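You operate a simulated robot arm through the tools that you are given. There is no shell and no other tool.

You run a simulated two-armed robot. Do the job below in one go: nothing can be reset, and whatever is moved stays where it is left.

Task
Change over to the outside head: flux on, wire out about 30 mm, arc on, then inside head off.
Fine: the head switch picks which wire the wire button feeds; the drive keeps running.

It is judged by the outcome, as a careful person would: the job done as asked, and still so three seconds after it is handed in. It fails if anything else is knocked over, pushed out of place, dropped, spilled or broken.

Robot
Two 7-joint arms with two-finger parallel grippers on one trunk that stands fixed in place. Base frame: the origin is at the foot of the trunk, x ahead of it, y to its left, z up; the work surface is at about z = 872. Lengths are in mm, angles in degrees, forces in N, time in s.
The left shoulder is at [30, 119, 1010], the right one opposite. With the tool pointing down near the work surface each hand reaches from about 280 to 680 mm from the base axis, measured 20 degrees to its own side. Payload 3.43 kg a hand.
The TCP of each hand is the grasp point between the finger pads, 30 mm short of the fingertips. In the tool frame z runs along the fingers and y along their closing line. Largest opening 94 mm; finger width 28, thickness 10; the body of the gripper, 50 by 96 mm, starts 55 mm behind the TCP.
Orientation is that of the tool frame in the base frame, as [roll, pitch, yaw] about the fixed x, y, z axes, in that order (R = Rz(yaw) Ry(pitch) Rx(roll)). With the fingers straight down and closing along the base's y, the tool's x points along the base's -x, its y along +y and its z along -z.

Tools
- The arms move only by the tool arm_command. It takes "left_rows", "right_rows" or both (then of equal length, played together; a hand with none holds still); each is a list of rows, each an object (a shift or turn left out is 0, a gripper value left out holds the last) with "slide": the shift along the tool's x, y, z in m, a list of three; "dr": the turn, a rotation vector about the tool's x, y, z in degrees, a list of three; "claw": the gripper command, from -1 (shut) to 1 (fully open), values between in proportion. In form: [{"slide": [x, y, z], "dr": [rx, ry, rz], "claw": claw}, ...]. A call has 1 to 20 rows; each row shifts and turns the commanded pose from where the row before left it, along the tool's axes as they then stand. A row lasts 0.2 s, in which the tool goes at most 50 mm and 8.6 degrees; a call with a longer step from one row to the next is refused whole, and so is a gripper value outside its range. A pose out of reach is approached as far as the arm can. The call stops where the force on the tool passes 40 N (or 10 N more than at its start, if that is more) or the arm is blocked; 0.2 s more then pass. Each finger travels about 72 mm/s and halts on what it meets, pressing with about 29 N; the grip force reading is that of the motor and also rises with nothing between the fingers. The clock runs only during rows and for 0.2 s after the last one: add rows that do not move to give the fingers time. The reply holds the time, the measured pose of the TCP, the force on the tool along the base axes, the opening and the grip force, in the units named above and with some noise, with the torque about the TCP (base axes, N m) and any sound that the robot's microphone picked up, and new pictures: "views" is both (left out), scene, wrist or none (wrist: the cameras of the hands that moved).
- Cameras (640 x 400 px; columns grow to the right, rows downward): "scene" is now at [37.4, 9.7, 1709]; the picture's right is [-0.00, -1.00, 0.00], its down [-0.80, 0.00, -0.60] and it looks along [0.60, -0.00, -0.80] (base axes); focal length 335 px, centre (320, 200). "left" rides on the left gripper at [76, -14, -102] in its tool frame; the picture's right is [0.18, 0.98, 0.00], its down [-0.75, 0.14, -0.64] and it looks along [-0.63, 0.12, 0.77] (tool axes); focal length 243 px, centre (320, 200). "right" rides on the right gripper at [76, 14, -103] in its tool frame; the picture's right is [-0.18, 0.98, 0.00], its down [-0.75, -0.14, -0.64] and it looks along [-0.63, -0.12, 0.77] (tool axes); focal length 243 px, centre (320, 200).
- raise_lower(by): slides the trunk up (or, below 0, down) by that many mm; the arms and the scene camera ride with it, the base frame stays. It gives what a move gives, with no picture.
- head_to(pan, tilt): turns the head with the scene camera to pan (to the left, within 143 degrees either way) and tilt (down, from -29 to 69), counted from straight ahead of the robot. It gives what a move gives, and a new picture of the scene camera.
- probe_pixels(camera, pixels): for up to 12 pixels [column, row] of the newest picture of that camera ("zoom" is the newest enlarged one), the place [x, y, z] in the base frame of the surface seen there, good to about 2 mm, but the place of the scene camera against the robot may be out by one fixed shift of up to 18 mm in any direction. It takes no simulated time.
- inspect(camera, box): a new picture of the part [left, top, right, bottom] of that camera's present view, enlarged. It takes no simulated time.
- job_done(): hands the job in; it is judged then, once.

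Leave the grippers open and the arms clear of the work at the hand-in unless told otherwise.

The tools are called after "Emit:" by a JSON object that holds its "name" and its "arguments". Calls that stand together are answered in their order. arm_command: Moves the arms, as the interface text tells. Its arguments: {"type":"object","properties":{"left_rows":{"type":"array","items":{"type":"object","properties":{"slide":{"type":"array","items":{"type":"number"}},"dr":{"type":"array","items":{"type":"number"}},"claw":{"type":"number"}}}},"right_rows":{"type":"array","items":{"type":"object","properties":{"slide":{"type":"array","items":{"type":"number"}},"dr":{"type":"array","items":{"type":"number"}},"claw":{"type":"number"}}}},"views":{"type":"string","enum":["both","scene","wrist","none"]}},"required":[]} The other tools are called the same way: raise_lower (by) slides the trunk up or down; head_to (pan, tilt) turns the head that bears the scene camera; probe_pixels (camera, pixels) gives the place of the surface under pixels of a picture; inspect (camera, box) takes an enlarged picture of a part of a camera's view; job_done () hands the job in.

At the start:

```text
time_s: 0.0
left_tcp_pos: [419.2, 92.2, 1247.3]
left_tool_rot: [180.0, 0.0, 180.0]
left_wrist_force: [-1.4, -0.5, -0.5]
left_torque: [0.02, 0.01, -0.03]
left_finger_gap: 94.2
left_gripper_force: 0.0
right_tcp_pos: [471.4, -272.5, 1253.9]
right_tool_rot: [-180.0, 0.0, 180.0]
right_wrist_force: [-0.1, -0.2, 0.1]
right_torque: [0.03, 0.01, 0.0]
right_finger_gap: 93.9
right_gripper_force: 0.1
trunk travel left (down, up): [-275.0, 135.0]
head pan, tilt: [-0.1, 52.9]
```

scene: 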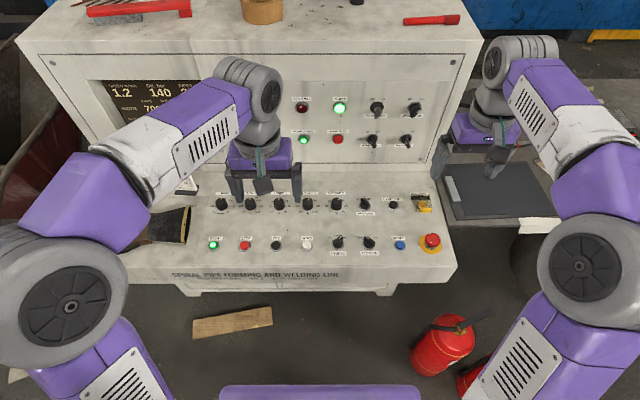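
right: 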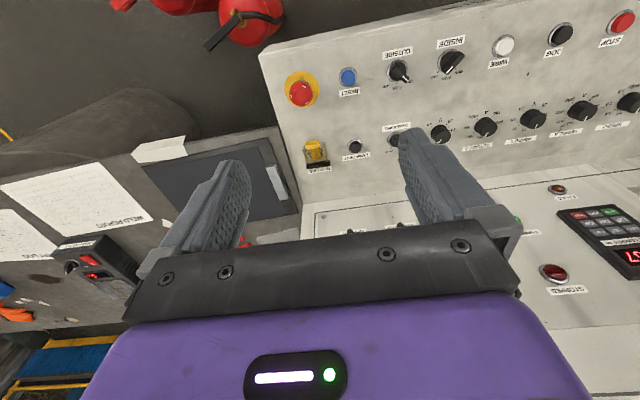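
left: 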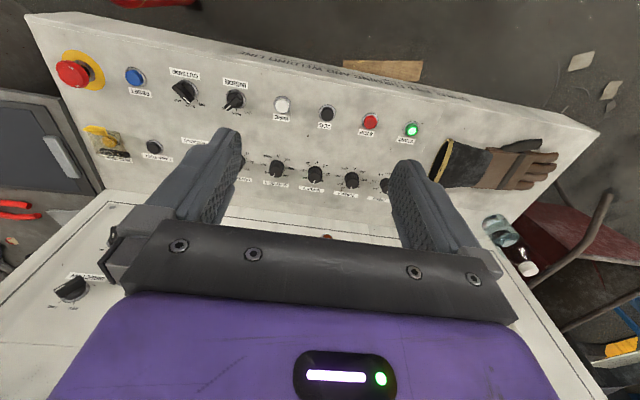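

I see a welding line console with a sloped desk panel (two rows of controls) and an upright back panel (lamps and knobs). I'll first look at enlarged parts to read the labels.

Emit:
{"name": "inspect", "arguments": {"camera": "scene", "box": [190, 180, 330, 268]}}

Emit:
{"name": "inspect", "arguments": {"camera": "scene", "box": [320, 180, 460, 268]}}

Emit:
{"name": "inspect", "arguments": {"camera": "scene", "box": [280, 80, 440, 180]}}

Emit:
{"name": "inspect", "arguments": {"camera": "scene", "box": [80, 70, 220, 158]}}

Emit:
{"name": "inspect", "arguments": {"camera": "right", "box": [280, 0, 640, 225]}}

Emit:
{"name": "inspect", "arguments": {"camera": "left", "box": [30, 30, 430, 280]}}

```text
4.55 times, centred on (260, 224) of scene
```

zoom: 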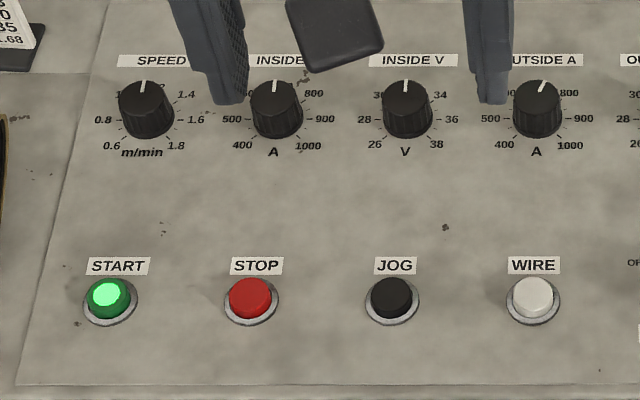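

```text
4.55 times, centred on (390, 224) of scene
```

zoom: 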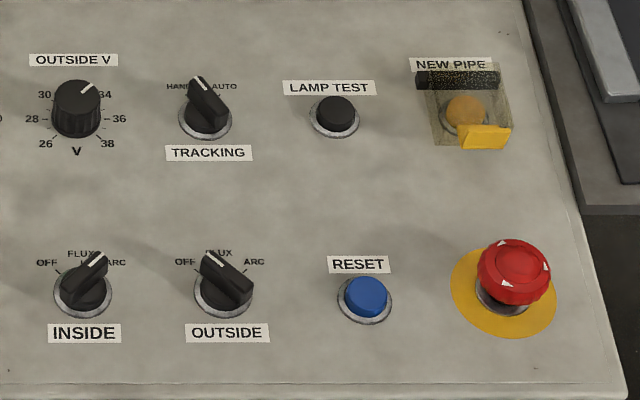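

```text
4.00 times, centred on (360, 130) of scene
```

zoom: 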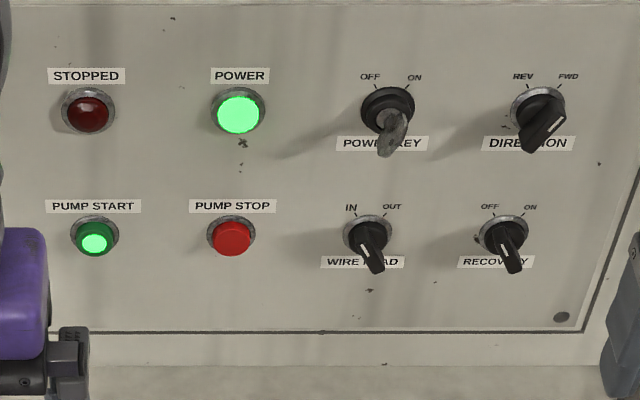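

```text
4.55 times, centred on (150, 114) of scene
```

zoom: 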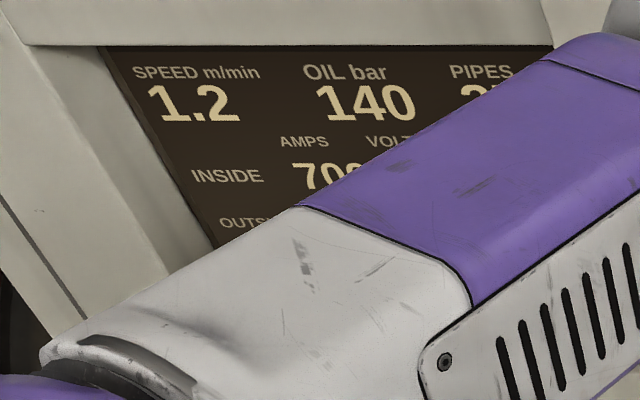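

```text
1.78 times, centred on (460, 112) of right
```

zoom: 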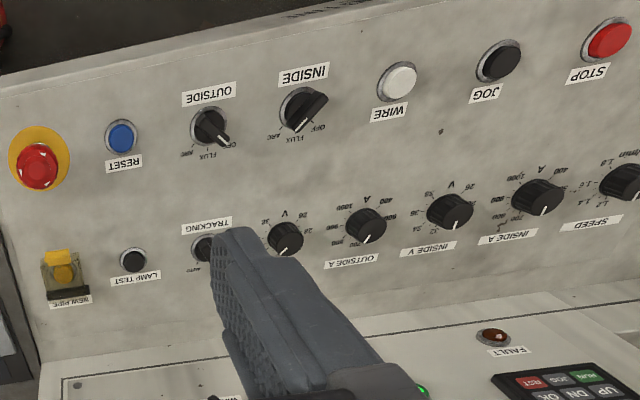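

```text
1.60 times, centred on (230, 155) of left
```

zoom: 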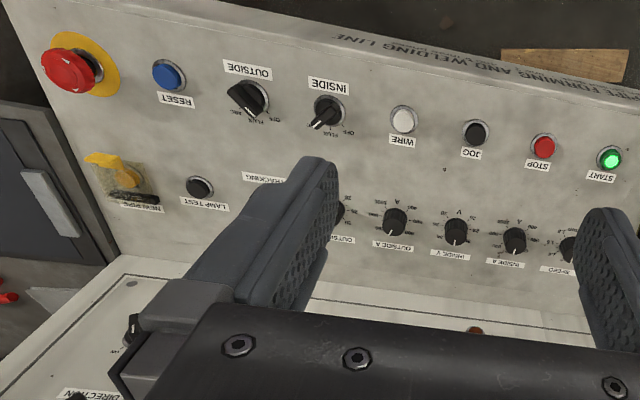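

The desk row reads START, STOP, JOG, WIRE, INSIDE (OFF/FLUX/ARC, pointing to ARC), OUTSIDE (pointing to OFF), RESET, E-stop; the upright has WIRE HEAD (IN/OUT). I'll look at papers and displays for rules (wire feed rate etc.) in the other views.

Emit:
{"name": "inspect", "arguments": {"camera": "right", "box": [0, 140, 300, 330]}}

Emit:
{"name": "inspect", "arguments": {"camera": "right", "box": [500, 150, 640, 300]}}

Emit:
{"name": "inspect", "arguments": {"camera": "scene", "box": [120, 140, 240, 250]}}

Emit:
{"name": "inspect", "arguments": {"camera": "scene", "box": [365, 90, 435, 155]}}

Emit:
{"name": "inspect", "arguments": {"camera": "scene", "box": [325, 225, 385, 262]}}

```text
2.11 times, centred on (150, 235) of right
```

zoom: 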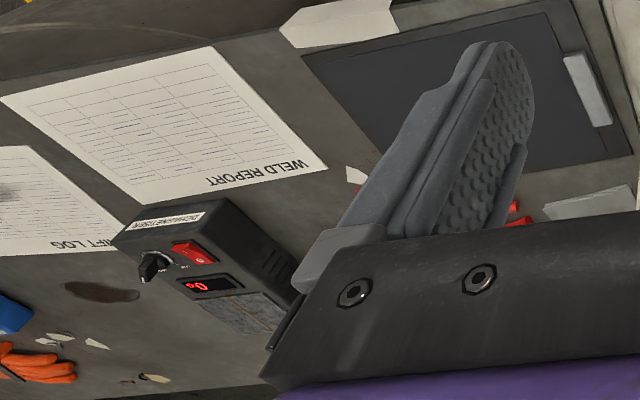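

```text
2.67 times, centred on (570, 225) of right
```

zoom: 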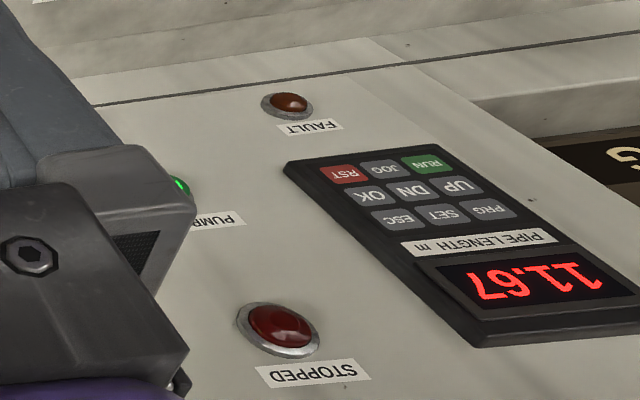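

```text
3.64 times, centred on (180, 195) of scene
```

zoom: 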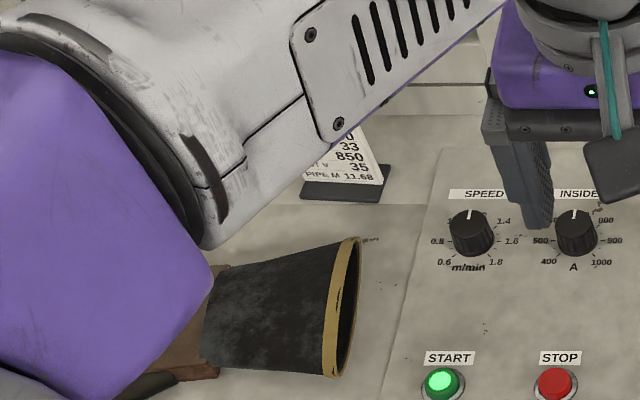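

```text
6.15 times, centred on (400, 122) of scene
```

zoom: 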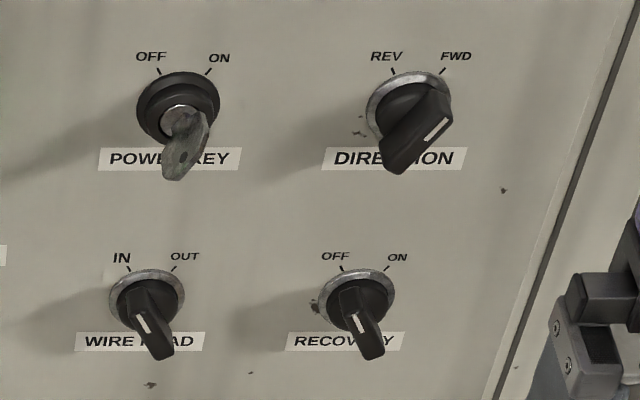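

```text
10.67 times, centred on (355, 244) of scene
```

zoom: 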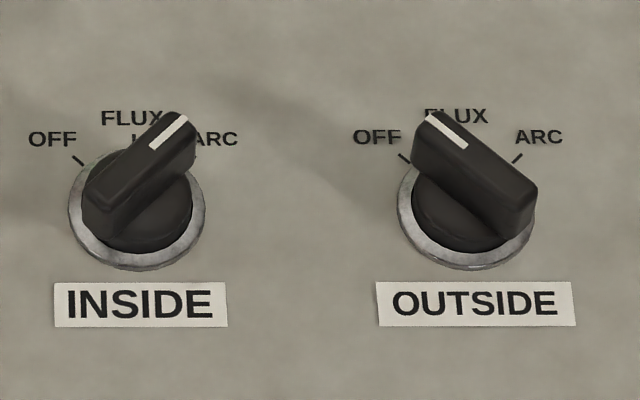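

WIRE HEAD's pointer is at IN (white mark on the upper-left end of blade), INSIDE at ARC, OUTSIDE at OFF. I'll probe the controls' places in the scene picture.

Emit:
{"name": "probe_pixels", "arguments": {"camera": "scene", "pixels": [[307, 243], [338, 242], [369, 243], [400, 243], [431, 240], [375, 140], [372, 135], [280, 255], [350, 255], [360, 225], [340, 106], [390, 155]]}}

Emit:
{"name": "probe_pixels", "arguments": {"camera": "left", "pixels": [[282, 104], [235, 99], [184, 90], [135, 75], [327, 113], [260, 90], [300, 140], [210, 110], [160, 100], [350, 100]]}}

Emit:
{"name": "probe_pixels", "arguments": {"camera": "right", "pixels": [[504, 45], [452, 62], [399, 71], [348, 76], [480, 80], [420, 95], [370, 100], [530, 70]]}}

```text
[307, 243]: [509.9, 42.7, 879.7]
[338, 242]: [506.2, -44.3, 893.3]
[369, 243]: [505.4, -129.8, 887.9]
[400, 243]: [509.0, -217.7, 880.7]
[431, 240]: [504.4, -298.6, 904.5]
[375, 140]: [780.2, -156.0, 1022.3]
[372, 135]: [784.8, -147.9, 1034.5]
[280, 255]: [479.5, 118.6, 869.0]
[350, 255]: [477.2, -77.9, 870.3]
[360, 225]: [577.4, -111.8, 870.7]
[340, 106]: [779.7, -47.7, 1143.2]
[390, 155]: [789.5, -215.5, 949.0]
```

```text
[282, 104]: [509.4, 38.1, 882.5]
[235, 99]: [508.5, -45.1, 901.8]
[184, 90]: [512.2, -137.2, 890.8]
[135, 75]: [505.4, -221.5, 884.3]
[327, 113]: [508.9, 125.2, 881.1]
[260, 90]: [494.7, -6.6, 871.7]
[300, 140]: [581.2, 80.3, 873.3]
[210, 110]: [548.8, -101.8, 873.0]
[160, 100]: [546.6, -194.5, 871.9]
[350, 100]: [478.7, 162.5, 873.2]
```

```text
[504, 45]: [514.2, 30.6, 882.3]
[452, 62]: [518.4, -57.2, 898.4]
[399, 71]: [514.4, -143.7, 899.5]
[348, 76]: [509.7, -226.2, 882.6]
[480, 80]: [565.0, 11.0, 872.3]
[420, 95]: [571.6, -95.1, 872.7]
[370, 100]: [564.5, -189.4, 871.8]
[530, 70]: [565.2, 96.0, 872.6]
```

Desk panel is level at z≈872, the upright panel face is near x≈790. The left arm hides the display, so I move the left hand left and back (clear of everything, high above the desk).

Emit:
{"name": "arm_command", "arguments": {"left_rows": [{"slide": [0.015, 0.03, 0]}, {"slide": [0.015, 0.03, 0]}, {"slide": [0.015, 0.03, 0]}, {"slide": [0.015, 0.03, 0]}, {"slide": [0.015, 0.03, 0]}, {"slide": [0.015, 0.03, 0]}, {"slide": [0.015, 0.03, 0]}, {"slide": [0.015, 0.03, 0]}], "views": "both"}}

```text
time_s: 1.8
left_tcp_pos: [298.8, 332.3, 1246.9]
left_tool_rot: [-180.0, 0.0, 179.9]
left_wrist_force: [-0.1, 0.0, 0.1]
left_torque: [-0.06, 0.02, 0.0]
left_finger_gap: 93.9
left_gripper_force: 0.1
right_tcp_pos: [469.5, -272.0, 1254.1]
right_tool_rot: [-179.9, 0.0, -180.0]
right_wrist_force: [0.4, -0.8, -0.2]
right_torque: [-0.03, 0.0, -0.02]
right_finger_gap: 94.0
right_gripper_force: 0.1
trunk travel left (down, up): [-275.0, 135.0]
head pan, tilt: [-0.1, 52.9]
```

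scene: 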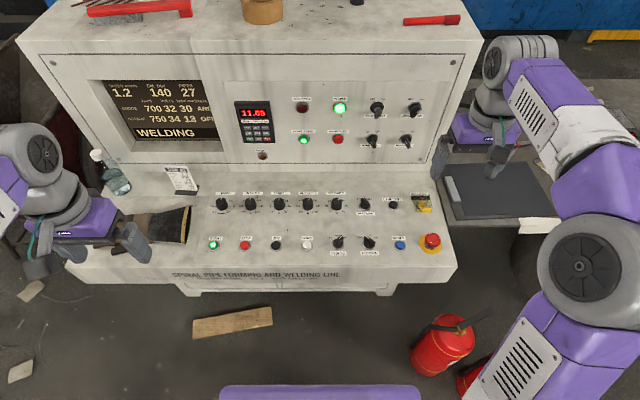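
left: 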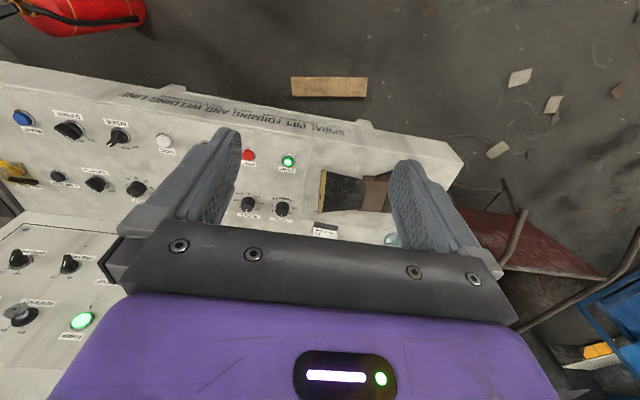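

Now the display is clear. I read it enlarged, along with the card beside the desk.

Emit:
{"name": "inspect", "arguments": {"camera": "scene", "box": [95, 75, 225, 156]}}

Emit:
{"name": "inspect", "arguments": {"camera": "scene", "box": [160, 155, 210, 200]}}

Emit:
{"name": "inspect", "arguments": {"camera": "scene", "box": [225, 95, 295, 165]}}

Emit:
{"name": "probe_pixels", "arguments": {"camera": "scene", "pixels": [[110, 90], [210, 135], [390, 125], [390, 155], [355, 160], [375, 140], [440, 120], [390, 172], [390, 85], [180, 180]]}}

```text
4.92 times, centred on (160, 116) of scene
```

zoom: 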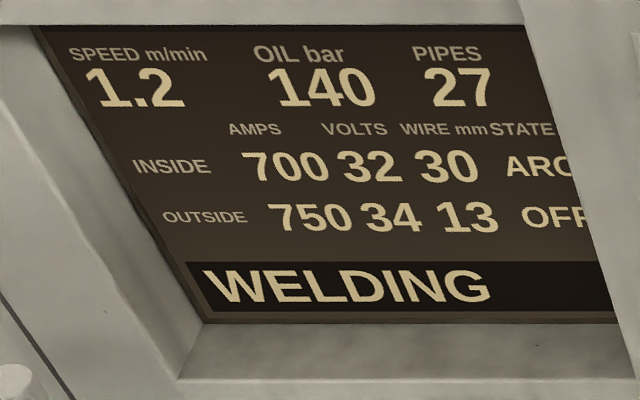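

```text
8.89 times, centred on (185, 178) of scene
```

zoom: 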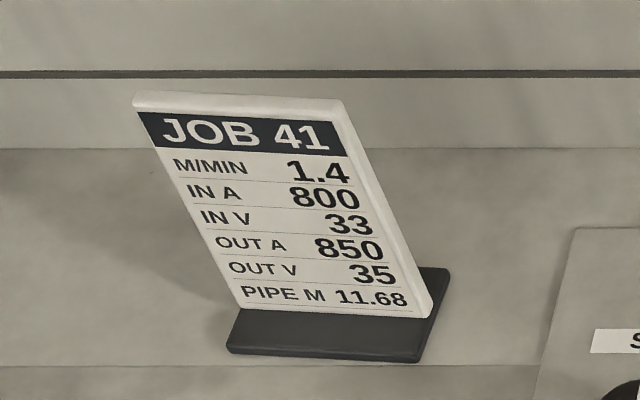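

```text
5.71 times, centred on (260, 130) of scene
```

zoom: 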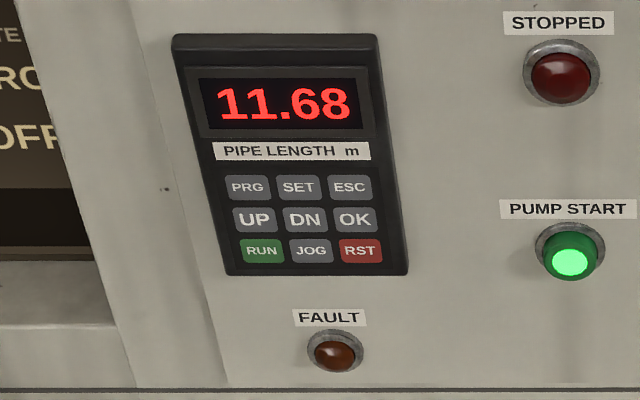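

```text
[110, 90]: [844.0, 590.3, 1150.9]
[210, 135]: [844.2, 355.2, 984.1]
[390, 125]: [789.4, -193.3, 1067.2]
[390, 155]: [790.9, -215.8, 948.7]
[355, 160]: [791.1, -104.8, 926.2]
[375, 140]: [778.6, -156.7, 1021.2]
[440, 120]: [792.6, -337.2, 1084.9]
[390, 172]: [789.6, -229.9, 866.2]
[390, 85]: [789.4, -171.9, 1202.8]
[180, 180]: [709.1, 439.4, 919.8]
```

The display shows WIRE mm: INSIDE 30, OUTSIDE 13, status WELDING, OUTSIDE state OFF. So I must bring OUTSIDE to about 30 mm. The JOB 41 card is not part of the request. First I bring the right hand above the OUTSIDE selector (≈[511, -138]) and turn the fingers 45° to straddle its blade.

Emit:
{"name": "arm_command", "arguments": {"right_rows": [{"slide": [-0.005, 0.0168, 0.0318], "claw": 0.1}, {"slide": [-0.005, 0.0168, 0.0318]}, {"slide": [-0.005, 0.0168, 0.0318]}, {"slide": [-0.005, 0.0168, 0.0318]}, {"slide": [-0.005, 0.0168, 0.0318]}, {"slide": [-0.005, 0.0168, 0.0318]}, {"slide": [-0.005, 0.0168, 0.0318]}, {"slide": [-0.005, 0.0168, 0.0318]}, {"dr": [0, 0, -7.5]}, {"dr": [0, 0, -7.5]}, {"dr": [0, 0, -7.5]}, {"dr": [0, 0, -7.5]}, {"dr": [0, 0, -7.5]}, {"dr": [0, 0, -7.5]}], "views": "both"}}

```text
time_s: 4.8
left_tcp_pos: [301.1, 332.4, 1247.7]
left_tool_rot: [-180.0, 0.1, -179.9]
left_wrist_force: [0.3, -0.7, -0.1]
left_torque: [0.02, 0.01, -0.02]
left_finger_gap: 93.7
left_gripper_force: 0.0
right_tcp_pos: [509.5, -137.6, 999.7]
right_tool_rot: [180.0, -0.1, -134.9]
right_wrist_force: [-0.5, 0.0, -0.4]
right_torque: [-0.02, 0.02, 0.0]
right_finger_gap: 51.4
right_gripper_force: 0.0
trunk travel left (down, up): [-275.0, 135.0]
head pan, tilt: [-0.1, 52.9]
```

scene: 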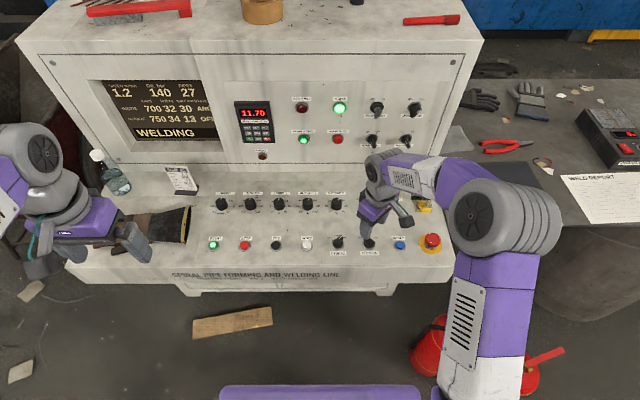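
right: 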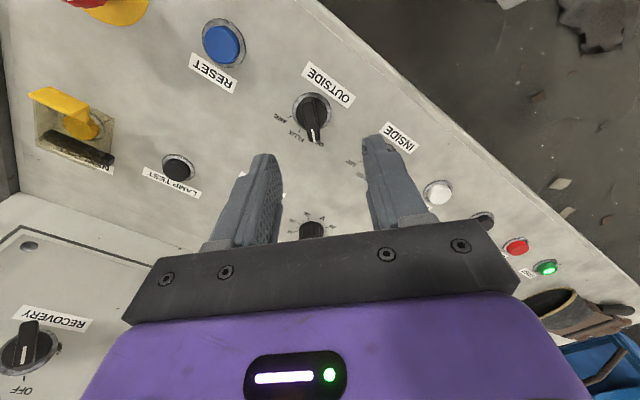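

The hand is over OUTSIDE with its blade at (312,112) standing in line between the fingers. I zoom and probe the blade for its centre and direction.

Emit:
{"name": "inspect", "arguments": {"camera": "right", "box": [262, 65, 374, 165]}}

Emit:
{"name": "probe_pixels", "arguments": {"camera": "right", "pixels": [[312, 98], [312, 108], [312, 118], [313, 126], [313, 134], [305, 112], [320, 112], [297, 112], [330, 112], [350, 130]]}}

```text
4.00 times, centred on (318, 115) of right
```

zoom: 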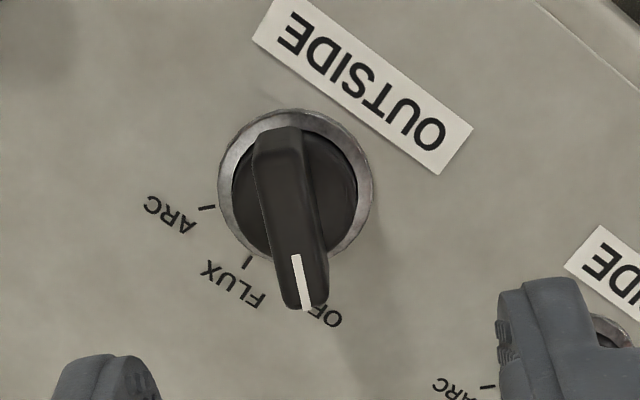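

```text
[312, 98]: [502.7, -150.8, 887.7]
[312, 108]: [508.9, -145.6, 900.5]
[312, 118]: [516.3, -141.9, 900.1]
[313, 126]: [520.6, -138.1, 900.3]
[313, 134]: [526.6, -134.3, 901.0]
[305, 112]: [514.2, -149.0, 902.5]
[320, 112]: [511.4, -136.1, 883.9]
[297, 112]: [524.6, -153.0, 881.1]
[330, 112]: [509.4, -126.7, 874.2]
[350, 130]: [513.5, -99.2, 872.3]
```

Blade centre works out near (516, -141.5), top z≈902, direction ≈45°. I shift the hand a few mm to centre it and go down 55 mm for a closer look.

Emit:
{"name": "arm_command", "arguments": {"right_rows": [{"slide": [-0.0018, -0.0074, 0.01]}, {"slide": [0, 0, 0.0225]}, {"slide": [0, 0, 0.0225]}, {}], "views": "both"}}

Emit:
{"name": "inspect", "arguments": {"camera": "right", "box": [220, 60, 420, 200]}}

```text
time_s: 5.8
left_tcp_pos: [299.4, 332.5, 1247.6]
left_tool_rot: [179.9, 0.0, -180.0]
left_wrist_force: [0.0, 0.1, -0.5]
left_torque: [-0.02, -0.04, 0.0]
left_finger_gap: 94.2
left_gripper_force: 0.0
right_tcp_pos: [516.4, -141.5, 945.3]
right_tool_rot: [-179.9, -0.1, -135.0]
right_wrist_force: [-0.8, -0.1, -0.6]
right_torque: [-0.01, -0.02, -0.01]
right_finger_gap: 51.5
right_gripper_force: 0.1
trunk travel left (down, up): [-275.0, 135.0]
head pan, tilt: [-0.1, 52.9]
```

scene: 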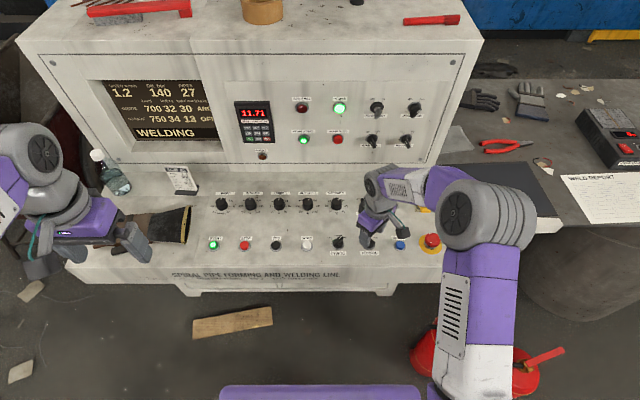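
right: 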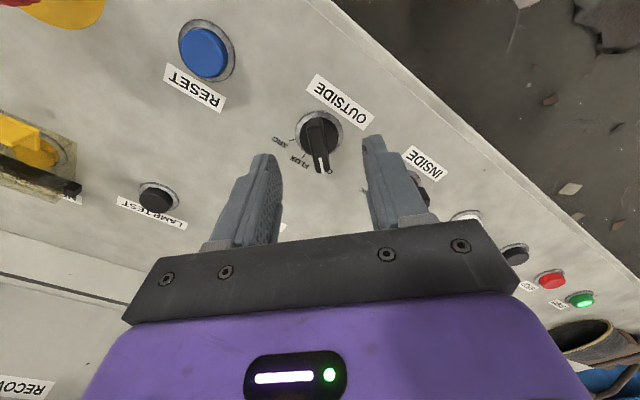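

```text
2.86 times, centred on (320, 130) of right
```

zoom: 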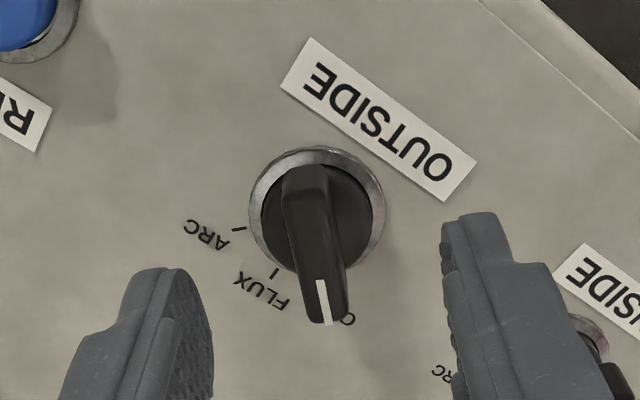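

The blade sits between the fingers. I probe the ring around the knob for its exact axis.

Emit:
{"name": "probe_pixels", "arguments": {"camera": "zoom", "pixels": [[251, 215], [383, 225], [320, 150], [275, 265], [360, 258], [310, 175], [320, 300], [330, 318], [290, 220], [335, 220], [315, 245]]}}

```text
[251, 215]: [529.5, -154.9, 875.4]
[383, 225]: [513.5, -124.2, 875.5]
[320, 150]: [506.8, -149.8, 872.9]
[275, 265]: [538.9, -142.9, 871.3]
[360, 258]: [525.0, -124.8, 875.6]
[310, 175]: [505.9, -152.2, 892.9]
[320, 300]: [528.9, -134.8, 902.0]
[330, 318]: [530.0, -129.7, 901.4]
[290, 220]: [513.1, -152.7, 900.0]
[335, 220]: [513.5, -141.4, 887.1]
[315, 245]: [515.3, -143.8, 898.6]
```

Ring gives the axis at about (520.5, -140). I shift by that, lower so the fingertips are at z≈886 on the blade, then close.

Emit:
{"name": "arm_command", "arguments": {"right_rows": [{"slide": [-0.0039, -0.0018, 0]}, {"slide": [0, 0, 0.015]}, {"slide": [0, 0, 0.0145]}, {"claw": -0.4}, {"claw": -1}, {"claw": -1}, {"claw": -1}], "views": "wrist"}}

Emit:
{"name": "inspect", "arguments": {"camera": "right", "box": [220, 60, 420, 200]}}

```text
time_s: 7.4
left_tcp_pos: [299.5, 332.2, 1248.0]
left_tool_rot: [179.9, 0.0, 180.0]
left_wrist_force: [-0.5, -0.1, -0.6]
left_torque: [0.0, 0.01, 0.03]
left_finger_gap: 94.0
left_gripper_force: 0.0
right_tcp_pos: [519.9, -140.8, 914.1]
right_tool_rot: [180.0, 0.0, -135.1]
right_wrist_force: [-1.3, 0.1, 0.5]
right_torque: [0.07, -0.03, -0.02]
right_finger_gap: 11.1
right_gripper_force: 44.3
trunk travel left (down, up): [-275.0, 135.0]
head pan, tilt: [-0.1, 52.9]
```

right: 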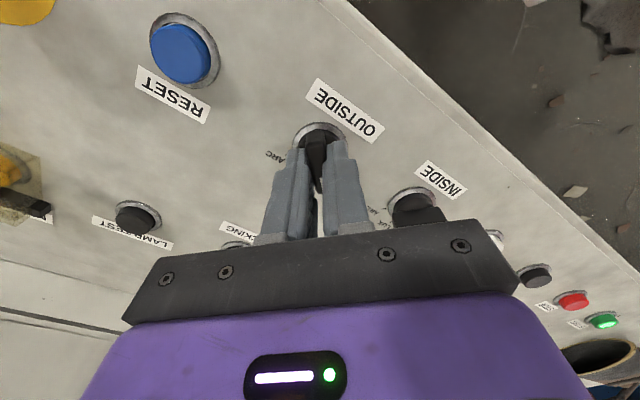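

```text
2.86 times, centred on (320, 130) of right
```

zoom: 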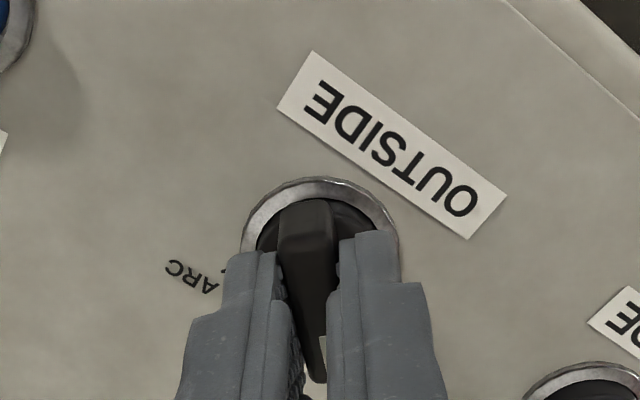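

Blade gripped (gap 11.1 mm, low force). Now I turn it 45° clockwise (seen from above) from OFF to FLUX.

Emit:
{"name": "arm_command", "arguments": {"right_rows": [{"dr": [0, 0, 7.5]}, {"dr": [0, 0, 7.5]}, {"dr": [0, 0, 7.5]}, {"dr": [0, 0, 7.5]}, {"dr": [0, 0, 7.5]}, {"dr": [0, 0, 7.5]}, {}], "views": "both"}}

Emit:
{"name": "inspect", "arguments": {"camera": "scene", "box": [95, 75, 225, 156]}}

```text
time_s: 9.0
left_tcp_pos: [299.9, 332.9, 1247.1]
left_tool_rot: [-179.9, -0.1, 179.9]
left_wrist_force: [0.4, 0.3, 0.5]
left_torque: [0.01, 0.01, -0.02]
left_finger_gap: 94.0
left_gripper_force: 0.1
right_tcp_pos: [520.5, -139.6, 914.5]
right_tool_rot: [-180.0, 0.0, 179.9]
right_wrist_force: [1.9, -0.1, 1.4]
right_torque: [0.0, 0.58, -0.02]
right_finger_gap: 10.6
right_gripper_force: 44.5
trunk travel left (down, up): [-275.0, 135.0]
head pan, tilt: [-0.1, 52.9]
```

scene: 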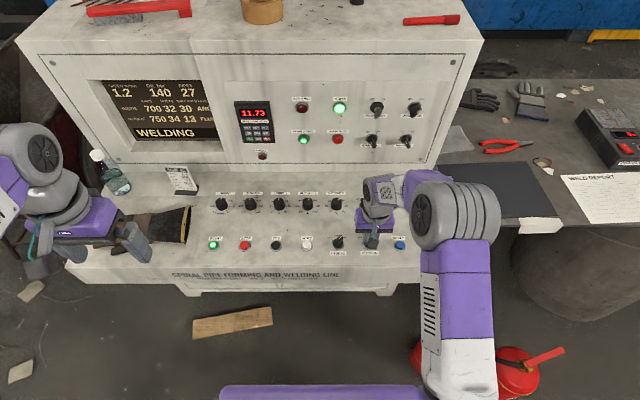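
right: 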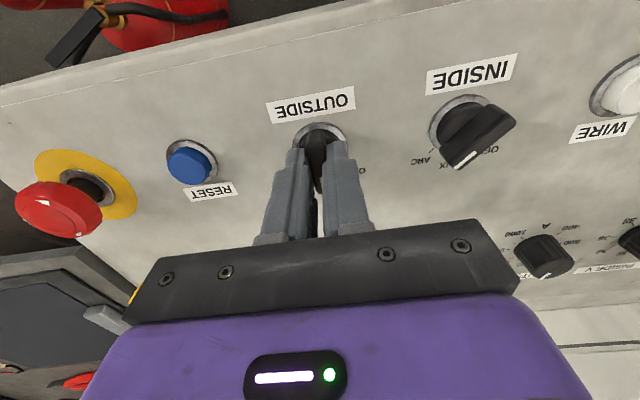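

```text
4.92 times, centred on (160, 116) of scene
```

zoom: 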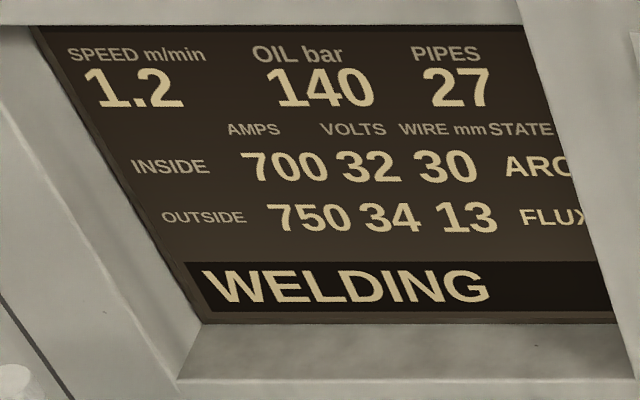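

OUTSIDE state now reads FLUX. I open the fingers, lift straight up about 190 mm, and then tilt the hand to point forward at the upright panel for WIRE HEAD.

Emit:
{"name": "arm_command", "arguments": {"right_rows": [{"claw": -0.3}, {"claw": 0.0}, {"slide": [0, 0, -0.02]}, {"slide": [0, 0, -0.03]}, {"slide": [0, 0, -0.04]}, {"slide": [0, 0, -0.04]}, {"slide": [0, 0, -0.04]}, {"slide": [0, 0, -0.03]}, {}], "views": "both"}}

Emit:
{"name": "inspect", "arguments": {"camera": "right", "box": [220, 30, 420, 200]}}

```text
time_s: 11.0
left_tcp_pos: [300.4, 331.5, 1248.1]
left_tool_rot: [-180.0, 0.0, -180.0]
left_wrist_force: [0.2, 0.2, 0.0]
left_torque: [0.02, 0.04, 0.01]
left_finger_gap: 93.7
left_gripper_force: 0.0
right_tcp_pos: [520.8, -140.1, 1116.0]
right_tool_rot: [-180.0, 0.0, -180.0]
right_wrist_force: [-0.1, -0.3, -0.5]
right_torque: [-0.01, 0.0, 0.01]
right_finger_gap: 46.9
right_gripper_force: 0.0
trunk travel left (down, up): [-275.0, 135.0]
head pan, tilt: [-0.1, 52.9]
```

scene: 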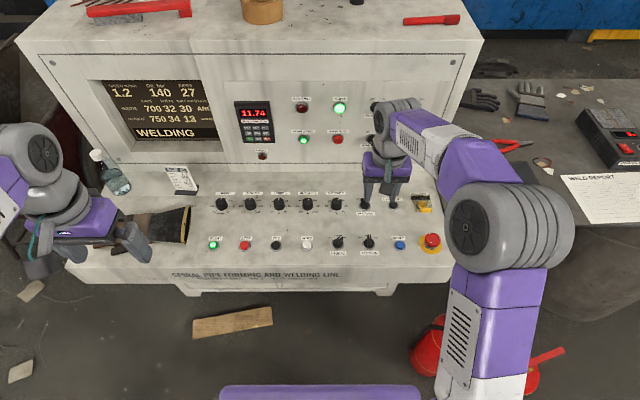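
right: 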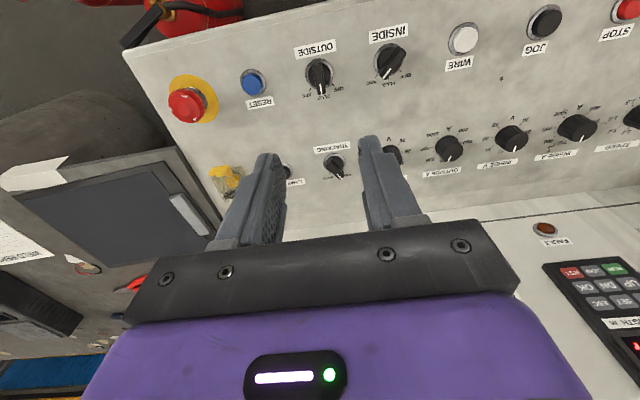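

```text
2.35 times, centred on (320, 115) of right
```

zoom: 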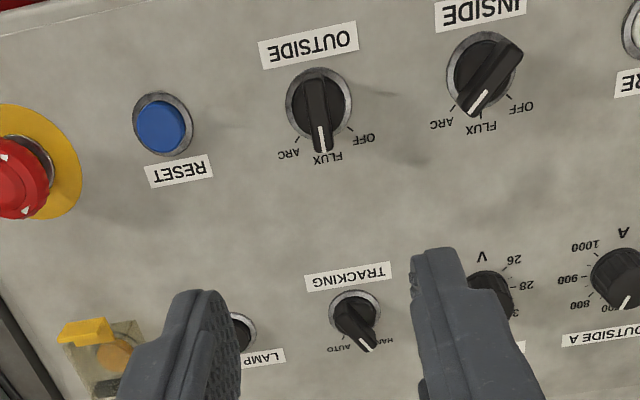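

OUTSIDE points to FLUX and stands. Now I tilt the hand 90° to point forward, staying at about z 1116.

Emit:
{"name": "arm_command", "arguments": {"right_rows": [{"dr": [0, -8.2, 0]}, {"dr": [0, -8.2, 0]}, {"dr": [0, -8.2, 0]}, {"dr": [0, -8.2, 0]}, {"dr": [0, -8.2, 0]}, {"dr": [0, -8.2, 0]}, {"dr": [0, -8.2, 0]}, {"dr": [0, -8.2, 0]}, {"dr": [0, -8.2, 0]}, {"dr": [0, -8.2, 0]}, {"dr": [0, -8.0, 0]}, {}], "views": "both"}}

```text
time_s: 13.6
left_tcp_pos: [300.0, 331.8, 1247.8]
left_tool_rot: [-180.0, 0.0, 180.0]
left_wrist_force: [0.0, 0.2, 0.2]
left_torque: [0.01, -0.01, -0.02]
left_finger_gap: 94.0
left_gripper_force: 0.0
right_tcp_pos: [519.6, -139.4, 1114.7]
right_tool_rot: [-2.1, 89.9, -2.2]
right_wrist_force: [-1.0, 0.2, -0.2]
right_torque: [-0.01, -0.03, -0.01]
right_finger_gap: 47.0
right_gripper_force: 0.0
trunk travel left (down, up): [-275.0, 135.0]
head pan, tilt: [-0.1, 52.9]
```

scene: 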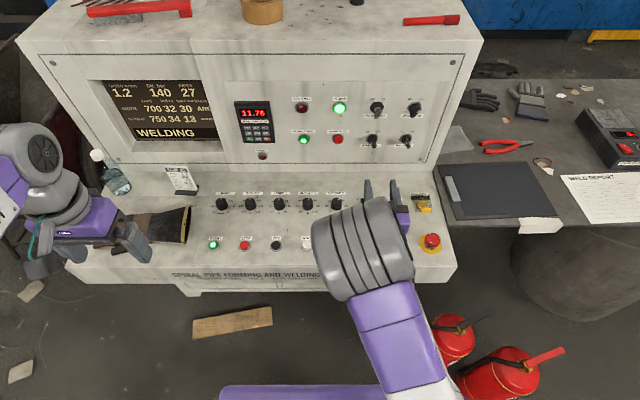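
right: 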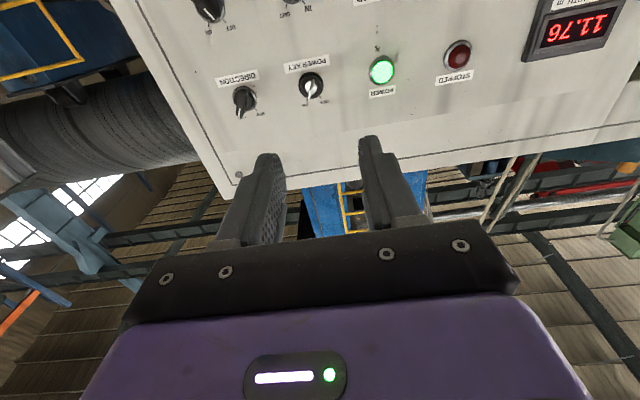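

The hand now points forward. I lower it to the WIRE HEAD height (z≈1030) and advance to x≈590 for a close look.

Emit:
{"name": "arm_command", "arguments": {"right_rows": [{"slide": [0.03, 0, 0]}, {"slide": [0.03, 0, 0]}, {"slide": [0.025, 0, 0]}, {"slide": [0, 0, 0.035]}, {"slide": [0, 0, 0.035]}, {}], "views": "both"}}

Emit:
{"name": "inspect", "arguments": {"camera": "right", "box": [220, 40, 420, 165]}}

```text
time_s: 15.0
left_tcp_pos: [299.8, 331.5, 1247.3]
left_tool_rot: [180.0, 0.1, 179.9]
left_wrist_force: [-0.4, 0.4, -0.3]
left_torque: [0.02, -0.02, -0.02]
left_finger_gap: 93.9
left_gripper_force: 0.1
right_tcp_pos: [589.7, -139.3, 1029.5]
right_tool_rot: [32.7, 89.9, 32.7]
right_wrist_force: [-0.1, -0.3, -0.4]
right_torque: [0.02, -0.03, 0.01]
right_finger_gap: 47.0
right_gripper_force: 0.2
trunk travel left (down, up): [-275.0, 135.0]
head pan, tilt: [-0.1, 52.9]
```

scene: 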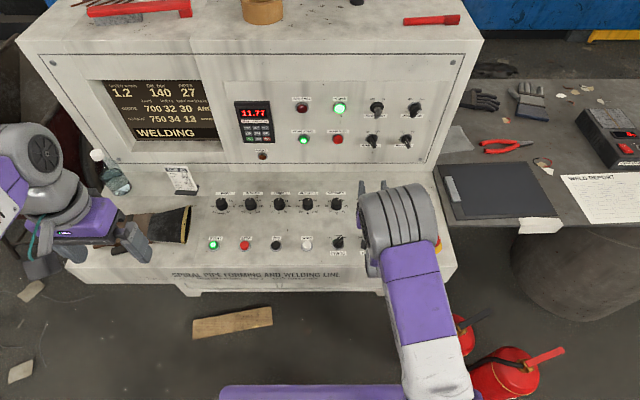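
right: 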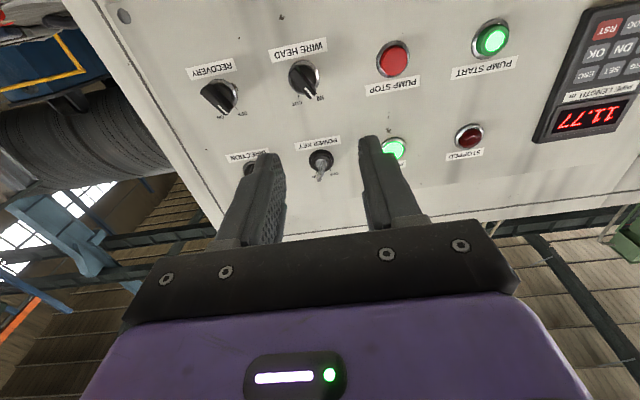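

```text
3.20 times, centred on (320, 102) of right
```

zoom: 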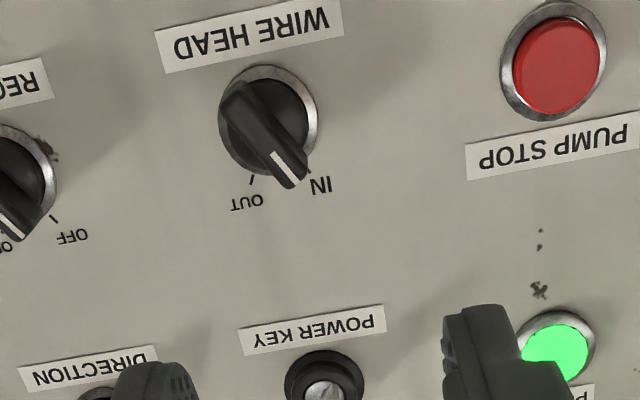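

WIRE HEAD points to IN, the OUT tick is at zoom (252,180). I probe ring edges, the blade ends and ticks.

Emit:
{"name": "probe_pixels", "arguments": {"camera": "zoom", "pixels": [[219, 115], [317, 118], [268, 67], [270, 120], [235, 100], [295, 180], [262, 140], [252, 180], [310, 170], [246, 145], [280, 160], [200, 150]]}}

```text
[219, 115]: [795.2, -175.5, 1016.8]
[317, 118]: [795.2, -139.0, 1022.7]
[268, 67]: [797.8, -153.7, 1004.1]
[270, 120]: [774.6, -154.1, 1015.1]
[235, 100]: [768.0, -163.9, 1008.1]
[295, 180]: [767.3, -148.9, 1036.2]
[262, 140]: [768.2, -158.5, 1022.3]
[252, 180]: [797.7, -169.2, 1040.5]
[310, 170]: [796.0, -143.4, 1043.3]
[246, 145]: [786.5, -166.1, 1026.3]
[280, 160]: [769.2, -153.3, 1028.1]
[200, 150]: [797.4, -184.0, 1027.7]
```

The panel face is x≈797.5, knob axis ≈ (y -156.7, z 1021.3), blade 30° towards IN with OUT 30° the other way, blade top at x≈768. I centre, roll the fingers -30° and advance to x≈700 (fingertips still 38 mm short of the blade).

Emit:
{"name": "arm_command", "arguments": {"right_rows": [{"slide": [0.0082, -0.0174, 0]}, {"slide": [0, 0, 0.035], "dr": [0, 0, -7.5]}, {"slide": [0, 0, 0.035], "dr": [0, 0, -7.5]}, {"slide": [0, 0, 0.02], "dr": [0, 0, -7.5]}, {"slide": [0, 0, 0.02], "dr": [0, 0, -7.5]}, {}], "views": "both"}}

Emit:
{"name": "inspect", "arguments": {"camera": "right", "box": [220, 60, 420, 185]}}

```text
time_s: 16.4
left_tcp_pos: [299.0, 333.0, 1248.0]
left_tool_rot: [-180.0, -0.1, 180.0]
left_wrist_force: [-0.7, -0.3, -0.4]
left_torque: [0.04, 0.01, -0.01]
left_finger_gap: 93.8
left_gripper_force: 0.0
right_tcp_pos: [700.4, -157.7, 1022.1]
right_tool_rot: [-90.0, 59.8, -90.0]
right_wrist_force: [-0.2, -0.3, -0.3]
right_torque: [0.01, 0.0, -0.02]
right_finger_gap: 46.8
right_gripper_force: 0.1
trunk travel left (down, up): [-275.0, 135.0]
head pan, tilt: [-0.1, 52.9]
```

scene: 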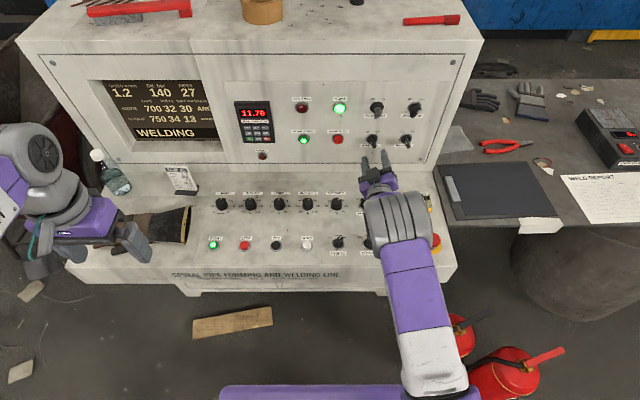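
right: 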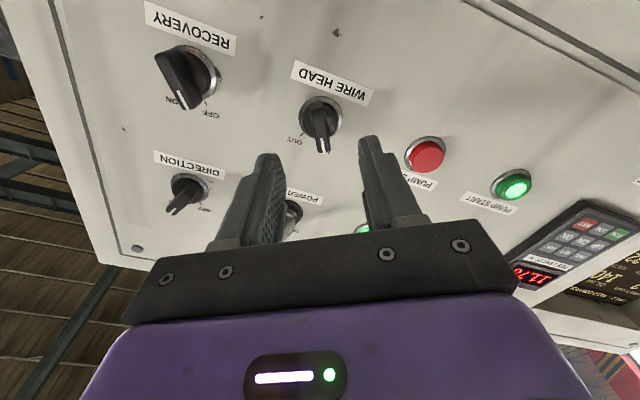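

```text
3.20 times, centred on (320, 122) of right
```

zoom: 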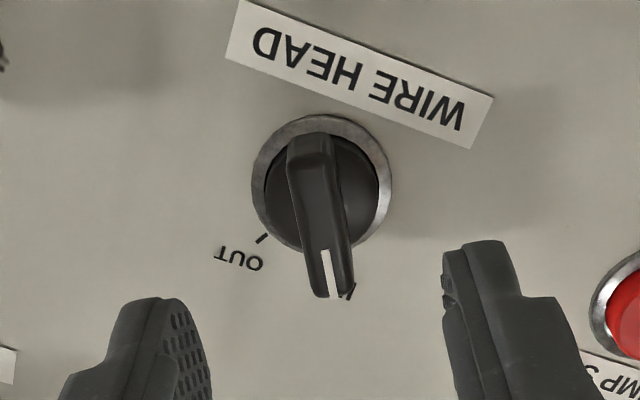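

Aligned; blade at zoom (322,215) lies between fingers. I probe again for the axis from here.

Emit:
{"name": "probe_pixels", "arguments": {"camera": "zoom", "pixels": [[253, 185], [390, 190], [322, 118], [310, 145], [338, 293], [290, 180], [345, 220], [322, 215], [262, 238]]}}

```text
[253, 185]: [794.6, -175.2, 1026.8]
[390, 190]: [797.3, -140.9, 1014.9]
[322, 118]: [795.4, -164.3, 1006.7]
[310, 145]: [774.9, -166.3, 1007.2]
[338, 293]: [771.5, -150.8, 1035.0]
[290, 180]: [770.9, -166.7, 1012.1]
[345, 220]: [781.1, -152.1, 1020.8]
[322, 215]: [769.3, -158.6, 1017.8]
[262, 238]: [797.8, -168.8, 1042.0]
```

TCP already sits on the axis to within about 1 mm. I advance 53 mm (fingertips to x≈783), watch force, and close on the blade.

Emit:
{"name": "arm_command", "arguments": {"right_rows": [{"slide": [0, 0, 0.02]}, {"slide": [0, 0, 0.018]}, {"slide": [0, 0, 0.015]}, {}, {"claw": -0.4}, {"claw": -1}, {"claw": -1}, {"claw": -1}], "views": "both"}}

Emit:
{"name": "inspect", "arguments": {"camera": "right", "box": [220, 60, 420, 185]}}

```text
time_s: 18.2
left_tcp_pos: [300.0, 332.2, 1246.8]
left_tool_rot: [180.0, 0.1, 180.0]
left_wrist_force: [-0.5, 0.6, -0.1]
left_torque: [-0.03, 0.06, -0.01]
left_finger_gap: 93.9
left_gripper_force: 0.0
right_tcp_pos: [753.7, -158.7, 1021.5]
right_tool_rot: [-90.1, 60.0, -90.1]
right_wrist_force: [0.6, 1.1, -3.2]
right_torque: [-0.01, -0.2, 0.12]
right_finger_gap: 10.9
right_gripper_force: 44.8
trunk travel left (down, up): [-275.0, 135.0]
head pan, tilt: [-0.1, 52.9]
```

scene: 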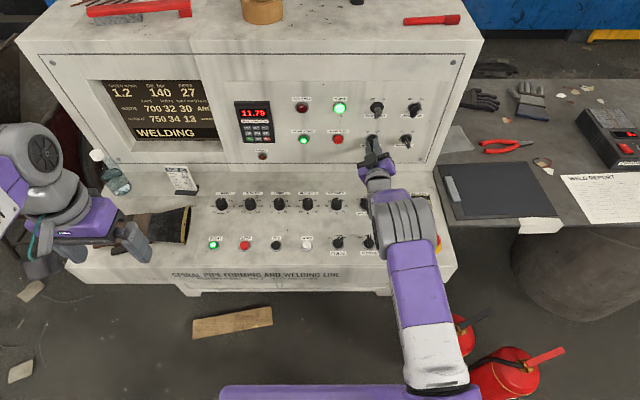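
right: 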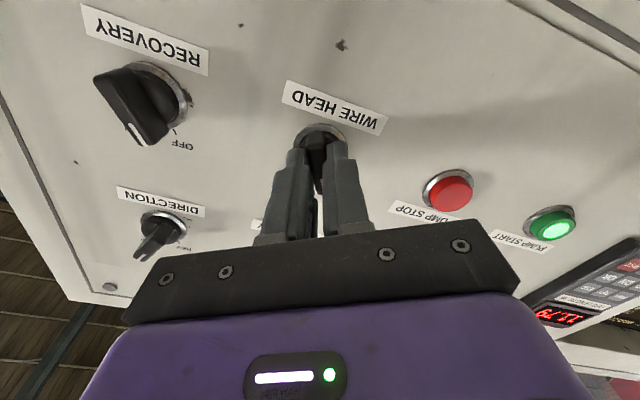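

```text
3.20 times, centred on (320, 122) of right
```

zoom: 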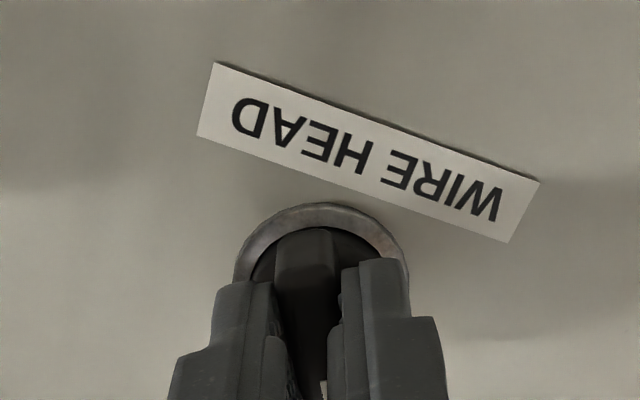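

The WIRE HEAD blade is gripped (gap 10.9 mm). I turn it 60° clockwise from IN to OUT.

Emit:
{"name": "arm_command", "arguments": {"right_rows": [{"dr": [0, 0, 7.5]}, {"dr": [0, 0, 7.5]}, {"dr": [0, 0, 7.5]}, {"dr": [0, 0, 7.5]}, {"dr": [0, 0, 7.5]}, {"dr": [0, 0, 7.5]}, {"dr": [0, 0, 7.5]}, {"dr": [0, 0, 7.5]}, {}], "views": "both"}}

Emit:
{"name": "inspect", "arguments": {"camera": "scene", "box": [95, 75, 225, 156]}}

Emit:
{"name": "inspect", "arguments": {"camera": "right", "box": [220, 60, 420, 185]}}

```text
time_s: 20.2
left_tcp_pos: [300.3, 332.8, 1246.9]
left_tool_rot: [-179.9, 0.0, 179.9]
left_wrist_force: [1.0, -0.4, -0.2]
left_torque: [0.02, 0.0, 0.02]
left_finger_gap: 94.0
left_gripper_force: 0.0
right_tcp_pos: [753.2, -156.0, 1021.2]
right_tool_rot: [90.2, 60.0, 90.2]
right_wrist_force: [-1.2, 5.7, -5.9]
right_torque: [-0.06, -0.67, -0.38]
right_finger_gap: 11.1
right_gripper_force: 44.9
trunk travel left (down, up): [-275.0, 135.0]
head pan, tilt: [-0.1, 52.9]
```

scene: 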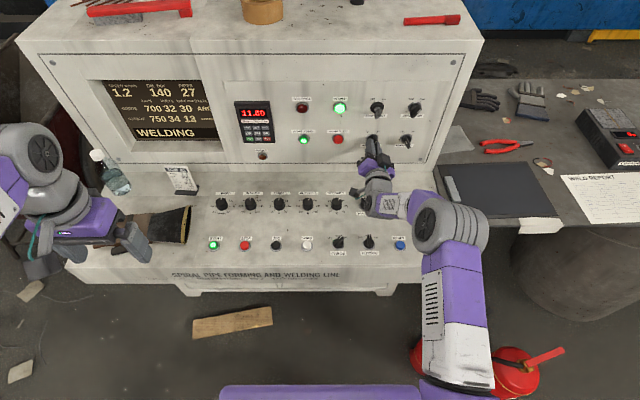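
right: 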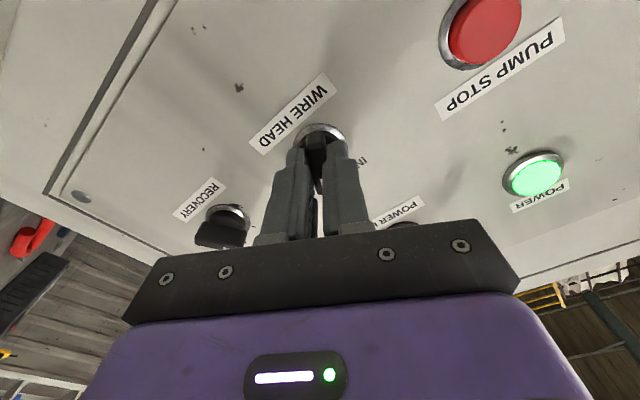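

```text
4.92 times, centred on (160, 116) of scene
```

zoom: 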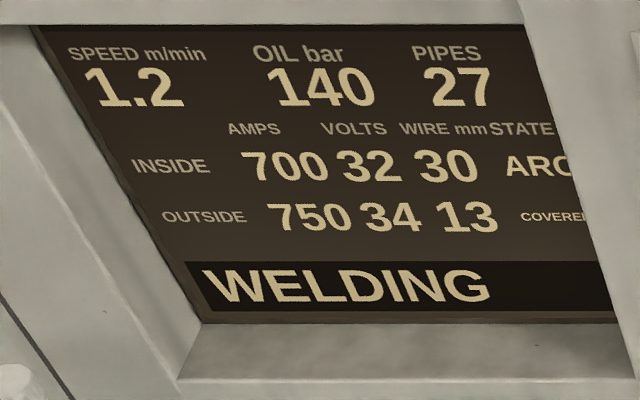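

```text
3.20 times, centred on (320, 122) of right
```

zoom: 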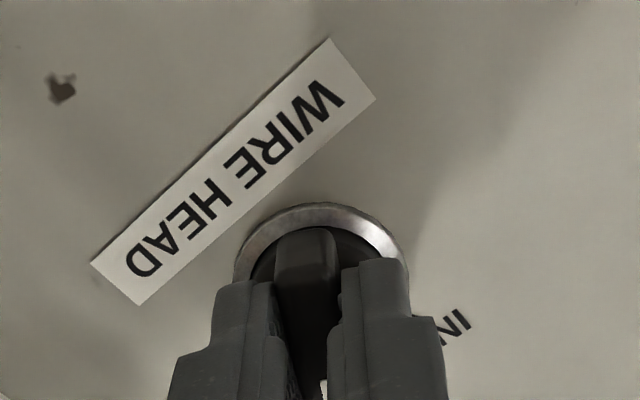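

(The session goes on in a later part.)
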